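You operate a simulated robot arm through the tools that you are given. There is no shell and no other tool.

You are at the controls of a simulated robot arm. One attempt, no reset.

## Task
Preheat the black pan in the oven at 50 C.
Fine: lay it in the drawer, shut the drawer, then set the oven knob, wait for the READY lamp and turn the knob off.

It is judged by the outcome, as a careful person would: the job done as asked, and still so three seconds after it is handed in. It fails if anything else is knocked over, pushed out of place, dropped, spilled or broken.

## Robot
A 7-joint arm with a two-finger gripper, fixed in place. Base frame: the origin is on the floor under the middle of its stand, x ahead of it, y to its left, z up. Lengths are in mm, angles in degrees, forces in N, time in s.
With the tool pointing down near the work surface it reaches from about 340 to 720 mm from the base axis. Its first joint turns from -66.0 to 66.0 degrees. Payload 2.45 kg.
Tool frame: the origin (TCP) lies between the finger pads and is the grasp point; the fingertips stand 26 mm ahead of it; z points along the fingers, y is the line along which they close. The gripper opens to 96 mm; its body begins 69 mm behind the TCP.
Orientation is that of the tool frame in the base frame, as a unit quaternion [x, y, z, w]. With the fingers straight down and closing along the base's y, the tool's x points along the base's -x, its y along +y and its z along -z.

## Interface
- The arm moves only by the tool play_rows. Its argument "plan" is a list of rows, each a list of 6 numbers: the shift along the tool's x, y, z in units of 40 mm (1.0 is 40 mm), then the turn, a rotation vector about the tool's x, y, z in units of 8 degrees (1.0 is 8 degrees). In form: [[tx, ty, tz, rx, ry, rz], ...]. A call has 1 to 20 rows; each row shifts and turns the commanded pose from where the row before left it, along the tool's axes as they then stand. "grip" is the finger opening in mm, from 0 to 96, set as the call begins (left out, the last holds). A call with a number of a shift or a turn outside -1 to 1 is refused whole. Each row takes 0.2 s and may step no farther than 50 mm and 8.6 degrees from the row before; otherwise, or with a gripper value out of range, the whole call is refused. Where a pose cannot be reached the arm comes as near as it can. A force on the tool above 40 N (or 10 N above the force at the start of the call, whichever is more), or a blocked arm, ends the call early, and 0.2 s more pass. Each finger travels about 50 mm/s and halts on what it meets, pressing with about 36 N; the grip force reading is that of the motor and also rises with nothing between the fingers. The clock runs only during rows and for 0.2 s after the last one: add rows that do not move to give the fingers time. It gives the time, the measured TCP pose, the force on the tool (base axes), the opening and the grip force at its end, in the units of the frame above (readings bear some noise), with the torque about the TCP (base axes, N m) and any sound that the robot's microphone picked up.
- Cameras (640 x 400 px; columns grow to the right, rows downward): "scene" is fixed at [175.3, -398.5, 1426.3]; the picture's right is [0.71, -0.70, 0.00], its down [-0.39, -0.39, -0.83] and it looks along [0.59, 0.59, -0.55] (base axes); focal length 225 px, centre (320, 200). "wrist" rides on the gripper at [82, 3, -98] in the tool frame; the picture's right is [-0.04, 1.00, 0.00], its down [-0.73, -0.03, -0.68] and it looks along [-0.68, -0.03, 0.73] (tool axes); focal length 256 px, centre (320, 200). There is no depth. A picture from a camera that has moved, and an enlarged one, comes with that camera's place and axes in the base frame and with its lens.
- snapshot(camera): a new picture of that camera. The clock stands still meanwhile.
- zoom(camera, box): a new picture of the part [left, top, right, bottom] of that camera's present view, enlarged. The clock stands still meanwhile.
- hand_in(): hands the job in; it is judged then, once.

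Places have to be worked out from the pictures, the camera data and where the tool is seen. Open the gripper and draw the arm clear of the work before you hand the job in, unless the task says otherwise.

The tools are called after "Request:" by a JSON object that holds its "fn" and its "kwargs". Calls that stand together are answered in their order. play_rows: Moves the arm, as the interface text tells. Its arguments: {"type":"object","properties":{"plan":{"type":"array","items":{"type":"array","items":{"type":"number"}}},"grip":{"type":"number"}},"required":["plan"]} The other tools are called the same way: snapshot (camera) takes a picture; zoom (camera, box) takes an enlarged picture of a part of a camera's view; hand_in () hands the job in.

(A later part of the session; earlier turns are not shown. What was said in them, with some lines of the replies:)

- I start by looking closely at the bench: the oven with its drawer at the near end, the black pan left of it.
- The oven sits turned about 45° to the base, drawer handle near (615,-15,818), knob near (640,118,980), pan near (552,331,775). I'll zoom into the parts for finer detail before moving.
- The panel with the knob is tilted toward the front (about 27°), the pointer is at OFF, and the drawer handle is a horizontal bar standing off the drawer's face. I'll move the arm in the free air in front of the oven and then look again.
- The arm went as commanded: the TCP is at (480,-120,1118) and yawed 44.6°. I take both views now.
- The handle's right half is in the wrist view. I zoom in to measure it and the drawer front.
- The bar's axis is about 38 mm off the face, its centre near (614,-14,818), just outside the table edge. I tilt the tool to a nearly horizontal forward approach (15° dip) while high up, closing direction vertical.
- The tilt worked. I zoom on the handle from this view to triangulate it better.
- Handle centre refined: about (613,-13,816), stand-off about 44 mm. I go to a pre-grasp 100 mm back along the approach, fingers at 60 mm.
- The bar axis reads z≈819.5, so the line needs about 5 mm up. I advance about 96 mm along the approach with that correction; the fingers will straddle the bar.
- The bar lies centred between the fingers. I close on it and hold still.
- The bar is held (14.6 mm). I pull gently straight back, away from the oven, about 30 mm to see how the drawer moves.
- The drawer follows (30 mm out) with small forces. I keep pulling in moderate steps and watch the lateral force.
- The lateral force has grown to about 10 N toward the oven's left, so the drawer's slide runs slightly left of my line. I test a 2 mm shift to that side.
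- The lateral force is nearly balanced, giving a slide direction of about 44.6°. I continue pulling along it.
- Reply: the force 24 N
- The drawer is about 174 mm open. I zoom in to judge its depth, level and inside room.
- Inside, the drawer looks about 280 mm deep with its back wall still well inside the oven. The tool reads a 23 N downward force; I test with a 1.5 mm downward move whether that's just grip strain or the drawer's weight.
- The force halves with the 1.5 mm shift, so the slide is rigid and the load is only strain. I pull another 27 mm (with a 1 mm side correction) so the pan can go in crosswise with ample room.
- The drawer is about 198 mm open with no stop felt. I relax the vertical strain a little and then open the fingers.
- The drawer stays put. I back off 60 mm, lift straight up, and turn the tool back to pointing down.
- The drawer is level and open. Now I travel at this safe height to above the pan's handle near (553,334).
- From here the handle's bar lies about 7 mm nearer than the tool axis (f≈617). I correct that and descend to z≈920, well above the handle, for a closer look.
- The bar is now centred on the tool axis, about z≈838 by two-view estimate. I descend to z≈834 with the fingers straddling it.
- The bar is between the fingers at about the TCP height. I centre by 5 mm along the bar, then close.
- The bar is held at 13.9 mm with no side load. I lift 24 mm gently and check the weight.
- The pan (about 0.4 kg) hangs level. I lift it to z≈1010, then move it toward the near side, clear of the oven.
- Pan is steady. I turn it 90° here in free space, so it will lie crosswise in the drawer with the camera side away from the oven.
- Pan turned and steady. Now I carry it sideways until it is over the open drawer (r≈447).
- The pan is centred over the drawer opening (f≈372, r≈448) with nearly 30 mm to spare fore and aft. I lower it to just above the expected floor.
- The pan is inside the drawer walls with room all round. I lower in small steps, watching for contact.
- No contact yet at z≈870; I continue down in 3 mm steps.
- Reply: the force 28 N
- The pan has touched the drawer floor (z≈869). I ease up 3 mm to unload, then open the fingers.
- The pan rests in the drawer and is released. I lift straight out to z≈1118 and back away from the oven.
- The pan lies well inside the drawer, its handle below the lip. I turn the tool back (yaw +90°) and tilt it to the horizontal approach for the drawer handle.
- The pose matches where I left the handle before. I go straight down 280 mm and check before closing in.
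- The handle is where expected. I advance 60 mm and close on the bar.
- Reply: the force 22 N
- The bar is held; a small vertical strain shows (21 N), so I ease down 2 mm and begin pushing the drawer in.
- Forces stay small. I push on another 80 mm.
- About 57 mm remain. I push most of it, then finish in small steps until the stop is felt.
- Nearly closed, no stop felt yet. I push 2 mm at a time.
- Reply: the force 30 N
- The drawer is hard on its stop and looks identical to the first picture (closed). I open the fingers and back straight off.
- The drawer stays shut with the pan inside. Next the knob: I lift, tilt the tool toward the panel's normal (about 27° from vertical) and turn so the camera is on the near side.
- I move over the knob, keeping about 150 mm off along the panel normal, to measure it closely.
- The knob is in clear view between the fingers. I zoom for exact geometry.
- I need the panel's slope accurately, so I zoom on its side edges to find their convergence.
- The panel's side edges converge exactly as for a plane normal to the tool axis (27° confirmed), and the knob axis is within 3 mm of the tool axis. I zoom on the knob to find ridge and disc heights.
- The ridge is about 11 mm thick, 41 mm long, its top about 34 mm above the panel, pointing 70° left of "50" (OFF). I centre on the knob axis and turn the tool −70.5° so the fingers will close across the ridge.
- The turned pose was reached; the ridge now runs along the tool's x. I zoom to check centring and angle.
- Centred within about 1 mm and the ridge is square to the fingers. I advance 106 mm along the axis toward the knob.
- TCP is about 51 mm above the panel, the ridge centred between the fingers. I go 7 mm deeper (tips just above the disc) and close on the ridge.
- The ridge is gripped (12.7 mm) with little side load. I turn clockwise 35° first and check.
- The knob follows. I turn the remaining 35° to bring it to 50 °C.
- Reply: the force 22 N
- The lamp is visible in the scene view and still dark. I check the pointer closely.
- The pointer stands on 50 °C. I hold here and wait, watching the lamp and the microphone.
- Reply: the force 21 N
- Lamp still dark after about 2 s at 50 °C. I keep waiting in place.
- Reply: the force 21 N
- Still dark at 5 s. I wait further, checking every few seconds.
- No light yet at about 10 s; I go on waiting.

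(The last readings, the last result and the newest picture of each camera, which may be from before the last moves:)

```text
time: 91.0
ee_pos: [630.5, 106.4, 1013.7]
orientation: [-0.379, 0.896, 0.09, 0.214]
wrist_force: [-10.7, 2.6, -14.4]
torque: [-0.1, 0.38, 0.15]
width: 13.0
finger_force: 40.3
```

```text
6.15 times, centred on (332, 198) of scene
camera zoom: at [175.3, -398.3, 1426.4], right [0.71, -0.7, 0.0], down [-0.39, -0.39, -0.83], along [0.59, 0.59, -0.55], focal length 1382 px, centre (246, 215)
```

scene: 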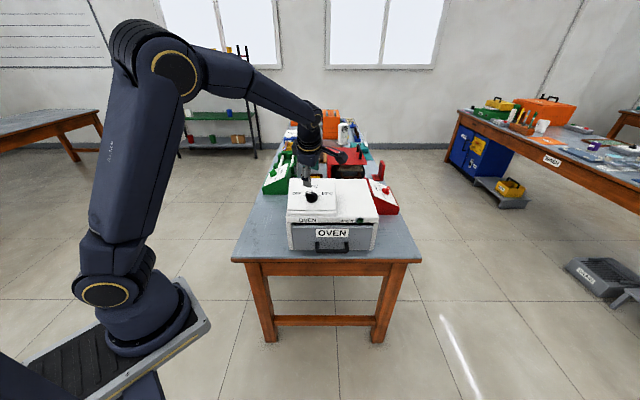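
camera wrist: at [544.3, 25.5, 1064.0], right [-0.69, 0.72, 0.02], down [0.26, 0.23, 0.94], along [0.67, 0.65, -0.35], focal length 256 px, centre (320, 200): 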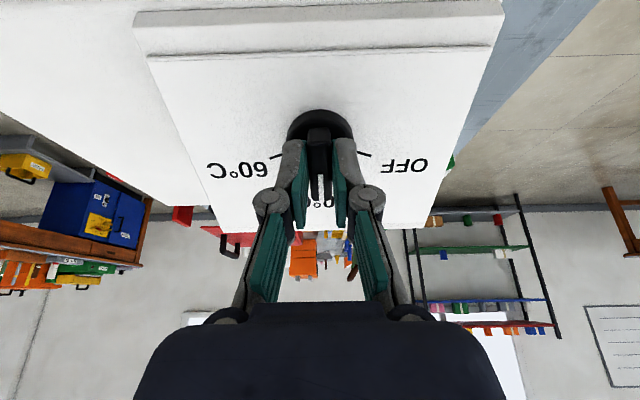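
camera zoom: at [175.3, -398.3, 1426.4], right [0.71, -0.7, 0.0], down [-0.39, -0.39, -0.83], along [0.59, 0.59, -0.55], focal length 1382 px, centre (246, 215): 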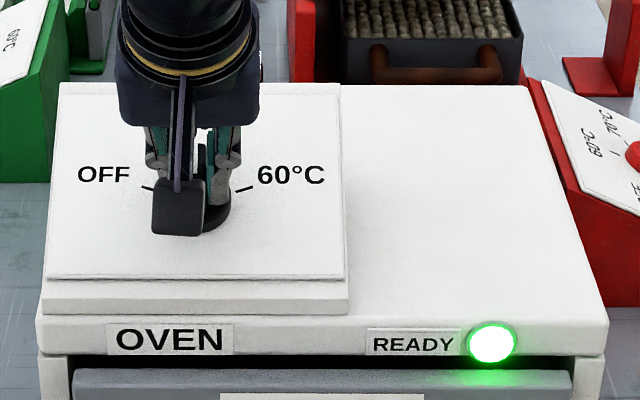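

The READY lamp is lit. I turn the knob back counter-clockwise 70° to OFF.

Request:
{"fn": "play_rows", "kwargs": {"plan": [[0, 0, 0, 0, 0, -0.875], [0, 0, 0, 0, 0, -0.875], [0, 0, 0, 0, 0, -0.875], [0, 0, 0, 0, 0, -0.875], [0, 0, 0, 0, 0, -0.875], [0, 0, 0, 0, 0, -0.875], [0, 0, 0, 0, 0, -0.875], [0, 0, 0, 0, 0, -0.875], [0, 0, 0, 0, 0, -0.875], [0, 0, 0, 0, 0, -0.875], [0, 0, 0, 0, 0, 0]]}}

Request:
{"fn": "zoom", "kwargs": {"camera": "wrist", "box": [240, 80, 400, 230]}}

Request:
{"fn": "zoom", "kwargs": {"camera": "scene", "box": [280, 165, 384, 230]}}

```text
time: 93.4
ee_pos: [631.4, 105.4, 1014.0]
orientation: [0.824, -0.516, 0.051, -0.227]
wrist_force: [-7.2, -0.6, -18.2]
torque: [0.21, 0.47, 0.15]
width: 13.0
finger_force: 39.1
```

```text
2.67 times, centred on (320, 155) of wrist
camera zoom: at [633.2, 2.9, 1087.8], right [-0.85, -0.33, -0.42], down [-0.53, 0.43, 0.73], along [-0.06, 0.84, -0.54], focal length 683 px, centre (320, 320)
```

zoom: 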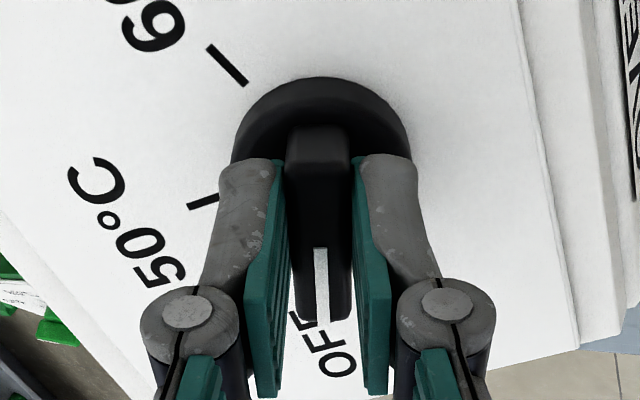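

```text
6.15 times, centred on (332, 198) of scene
camera zoom: at [175.5, -398.4, 1426.3], right [0.71, -0.7, 0.0], down [-0.39, -0.39, -0.83], along [0.59, 0.59, -0.55], focal length 1382 px, centre (246, 215)
```

zoom: 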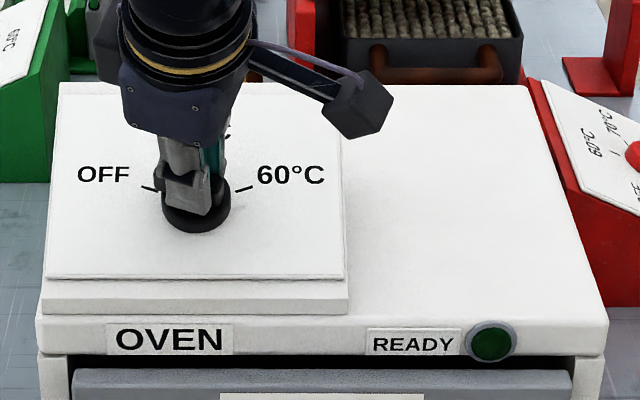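

The lamp is out and the pointer is back at OFF. I release the knob and back off along the panel normal.

Request:
{"fn": "play_rows", "kwargs": {"plan": [[0, 0, 0, 0, 0, 0], [0, 0, 0, 0, 0, 0], [0, 0, 0, 0, 0, 0], [0, 0, 0, 0, 0, 0]], "grip": 60}}

Request:
{"fn": "play_rows", "kwargs": {"plan": [[0, 0, -0.3, 0, 0, 0], [0, 0, -0.6, 0, 0, 0], [0, 0, -0.8, 0, 0, 0], [0, 0, -0.8, 0, 0, 0], [0, 0, -0.8, 0, 0, 0], [0, 0, -0.8, 0, 0, 0]]}}

Request:
{"fn": "zoom", "kwargs": {"camera": "scene", "box": [280, 165, 384, 230]}}

Request:
{"fn": "snapshot", "kwargs": {"camera": "wrist"}}

```text
time: 94.4
ee_pos: [631.7, 107.3, 1015.4]
orientation: [0.823, -0.517, 0.051, -0.228]
wrist_force: [0.2, 1.0, 0.3]
torque: [0.02, -0.04, -0.02]
width: 60.3
finger_force: 0.1
```

```text
time: 95.8
ee_pos: [578.8, 52.4, 1159.5]
orientation: [0.825, -0.516, 0.051, -0.226]
wrist_force: [0.7, -0.1, -0.7]
torque: [0.0, 0.0, 0.0]
width: 60.0
finger_force: 0.0
```

```text
6.15 times, centred on (332, 198) of scene
camera zoom: at [175.3, -398.4, 1426.4], right [0.71, -0.7, 0.0], down [-0.39, -0.39, -0.83], along [0.59, 0.59, -0.55], focal length 1382 px, centre (246, 215)
```

zoom: 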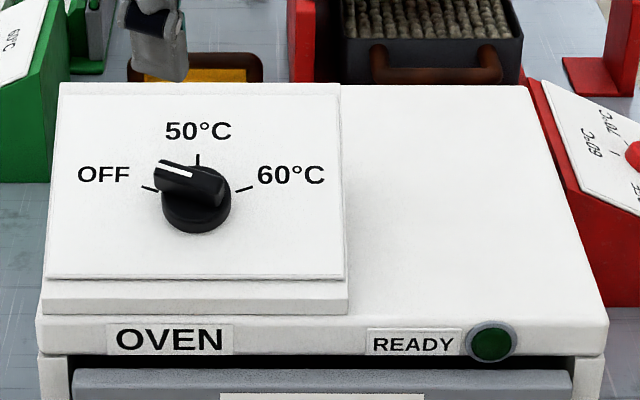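

```text
taken
camera wrist: at [580.3, -51.5, 1232.9], right [-0.85, -0.33, -0.42], down [-0.53, 0.43, 0.73], along [-0.06, 0.84, -0.54], focal length 256 px, centre (320, 200)
```

wrist: 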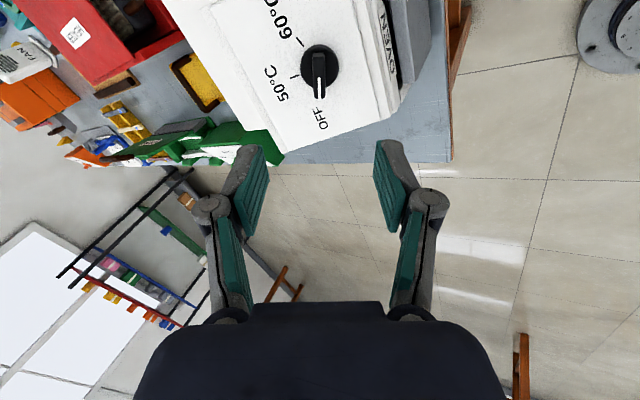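

The knob is free. I compare its pointer with the starting picture and check the drawer once more.

Request:
{"fn": "zoom", "kwargs": {"camera": "scene", "box": [300, 182, 325, 207]}}

Request:
{"fn": "zoom", "kwargs": {"camera": "scene", "box": [220, 160, 420, 285]}}

```text
16.00 times, centred on (312, 194) of scene
camera zoom: at [175.3, -398.4, 1426.4], right [0.71, -0.7, 0.0], down [-0.39, -0.39, -0.83], along [0.59, 0.59, -0.55], focal length 3594 px, centre (440, 288)
```

zoom: 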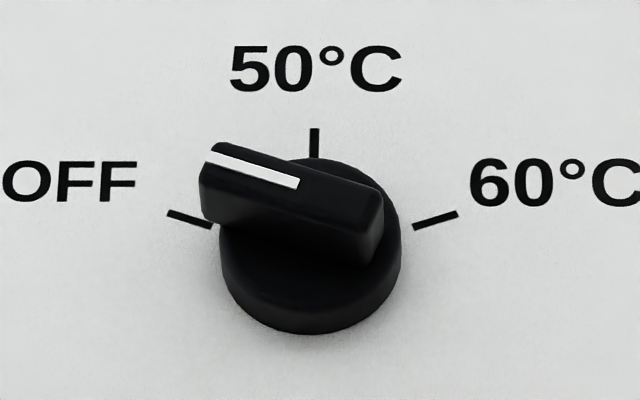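

```text
3.20 times, centred on (320, 222) of scene
camera zoom: at [175.3, -398.4, 1426.4], right [0.71, -0.7, 0.0], down [-0.39, -0.39, -0.83], along [0.59, 0.59, -0.55], focal length 719 px, centre (320, 128)
```

zoom: 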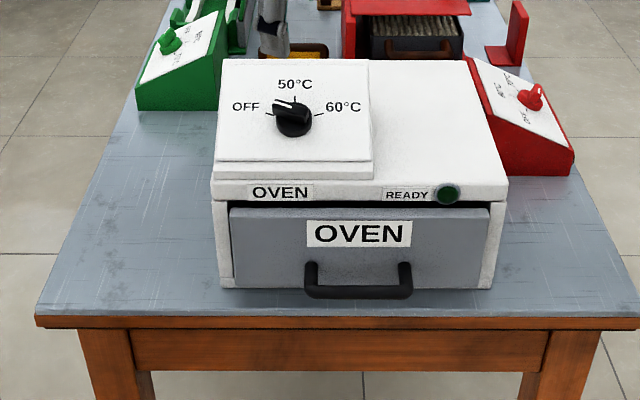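

The knob matches its original OFF position exactly, the drawer is shut and everything else is untouched. I draw the arm well clear with the gripper open.

Request:
{"fn": "play_rows", "kwargs": {"plan": [[0, 0, -0.8, 0, 0, 0], [0, 0, -0.8, 0, 0, 0], [0, 0, -0.8, 0, 0, 0], [0, 0, -0.8, 0, 0, 0], [0, 0, 0, 0, 0, 0]], "grip": 96}}

Request:
{"fn": "snapshot", "kwargs": {"camera": "scene"}}

```text
time: 97.0
ee_pos: [538.1, 11.8, 1275.4]
orientation: [0.824, -0.517, 0.051, -0.228]
wrist_force: [-0.3, 0.5, 0.6]
torque: [0.01, 0.03, 0.0]
width: 96.2
finger_force: 0.1
```

```text
taken
```

scene: 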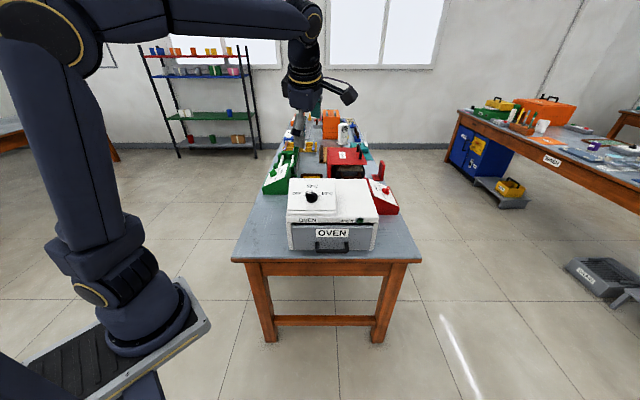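

The arm is clear and open, the pan was left in the shut drawer, READY came on and the knob is at OFF. I hand the job in.

Request:
{"fn": "hand_in", "kwargs": {}}

```text
The job is handed in.
```

The black pan was preheated in the oven at 50 °C, and I've handed the job in.

- **Pan:** It lies crosswise in the oven drawer, and I pushed the drawer shut until it hit its stop.
- **Heating:** I turned the knob to 50 °C and held it there. The READY lamp came on between about 10 and 14 seconds later.
- **Finish:** I turned the knob back to OFF and the lamp went out. In the last close-up the knob and drawer looked the same as in the first pictures.

I saw nothing else on the bench disturbed. The arm is drawn back above the bench with the gripper open.
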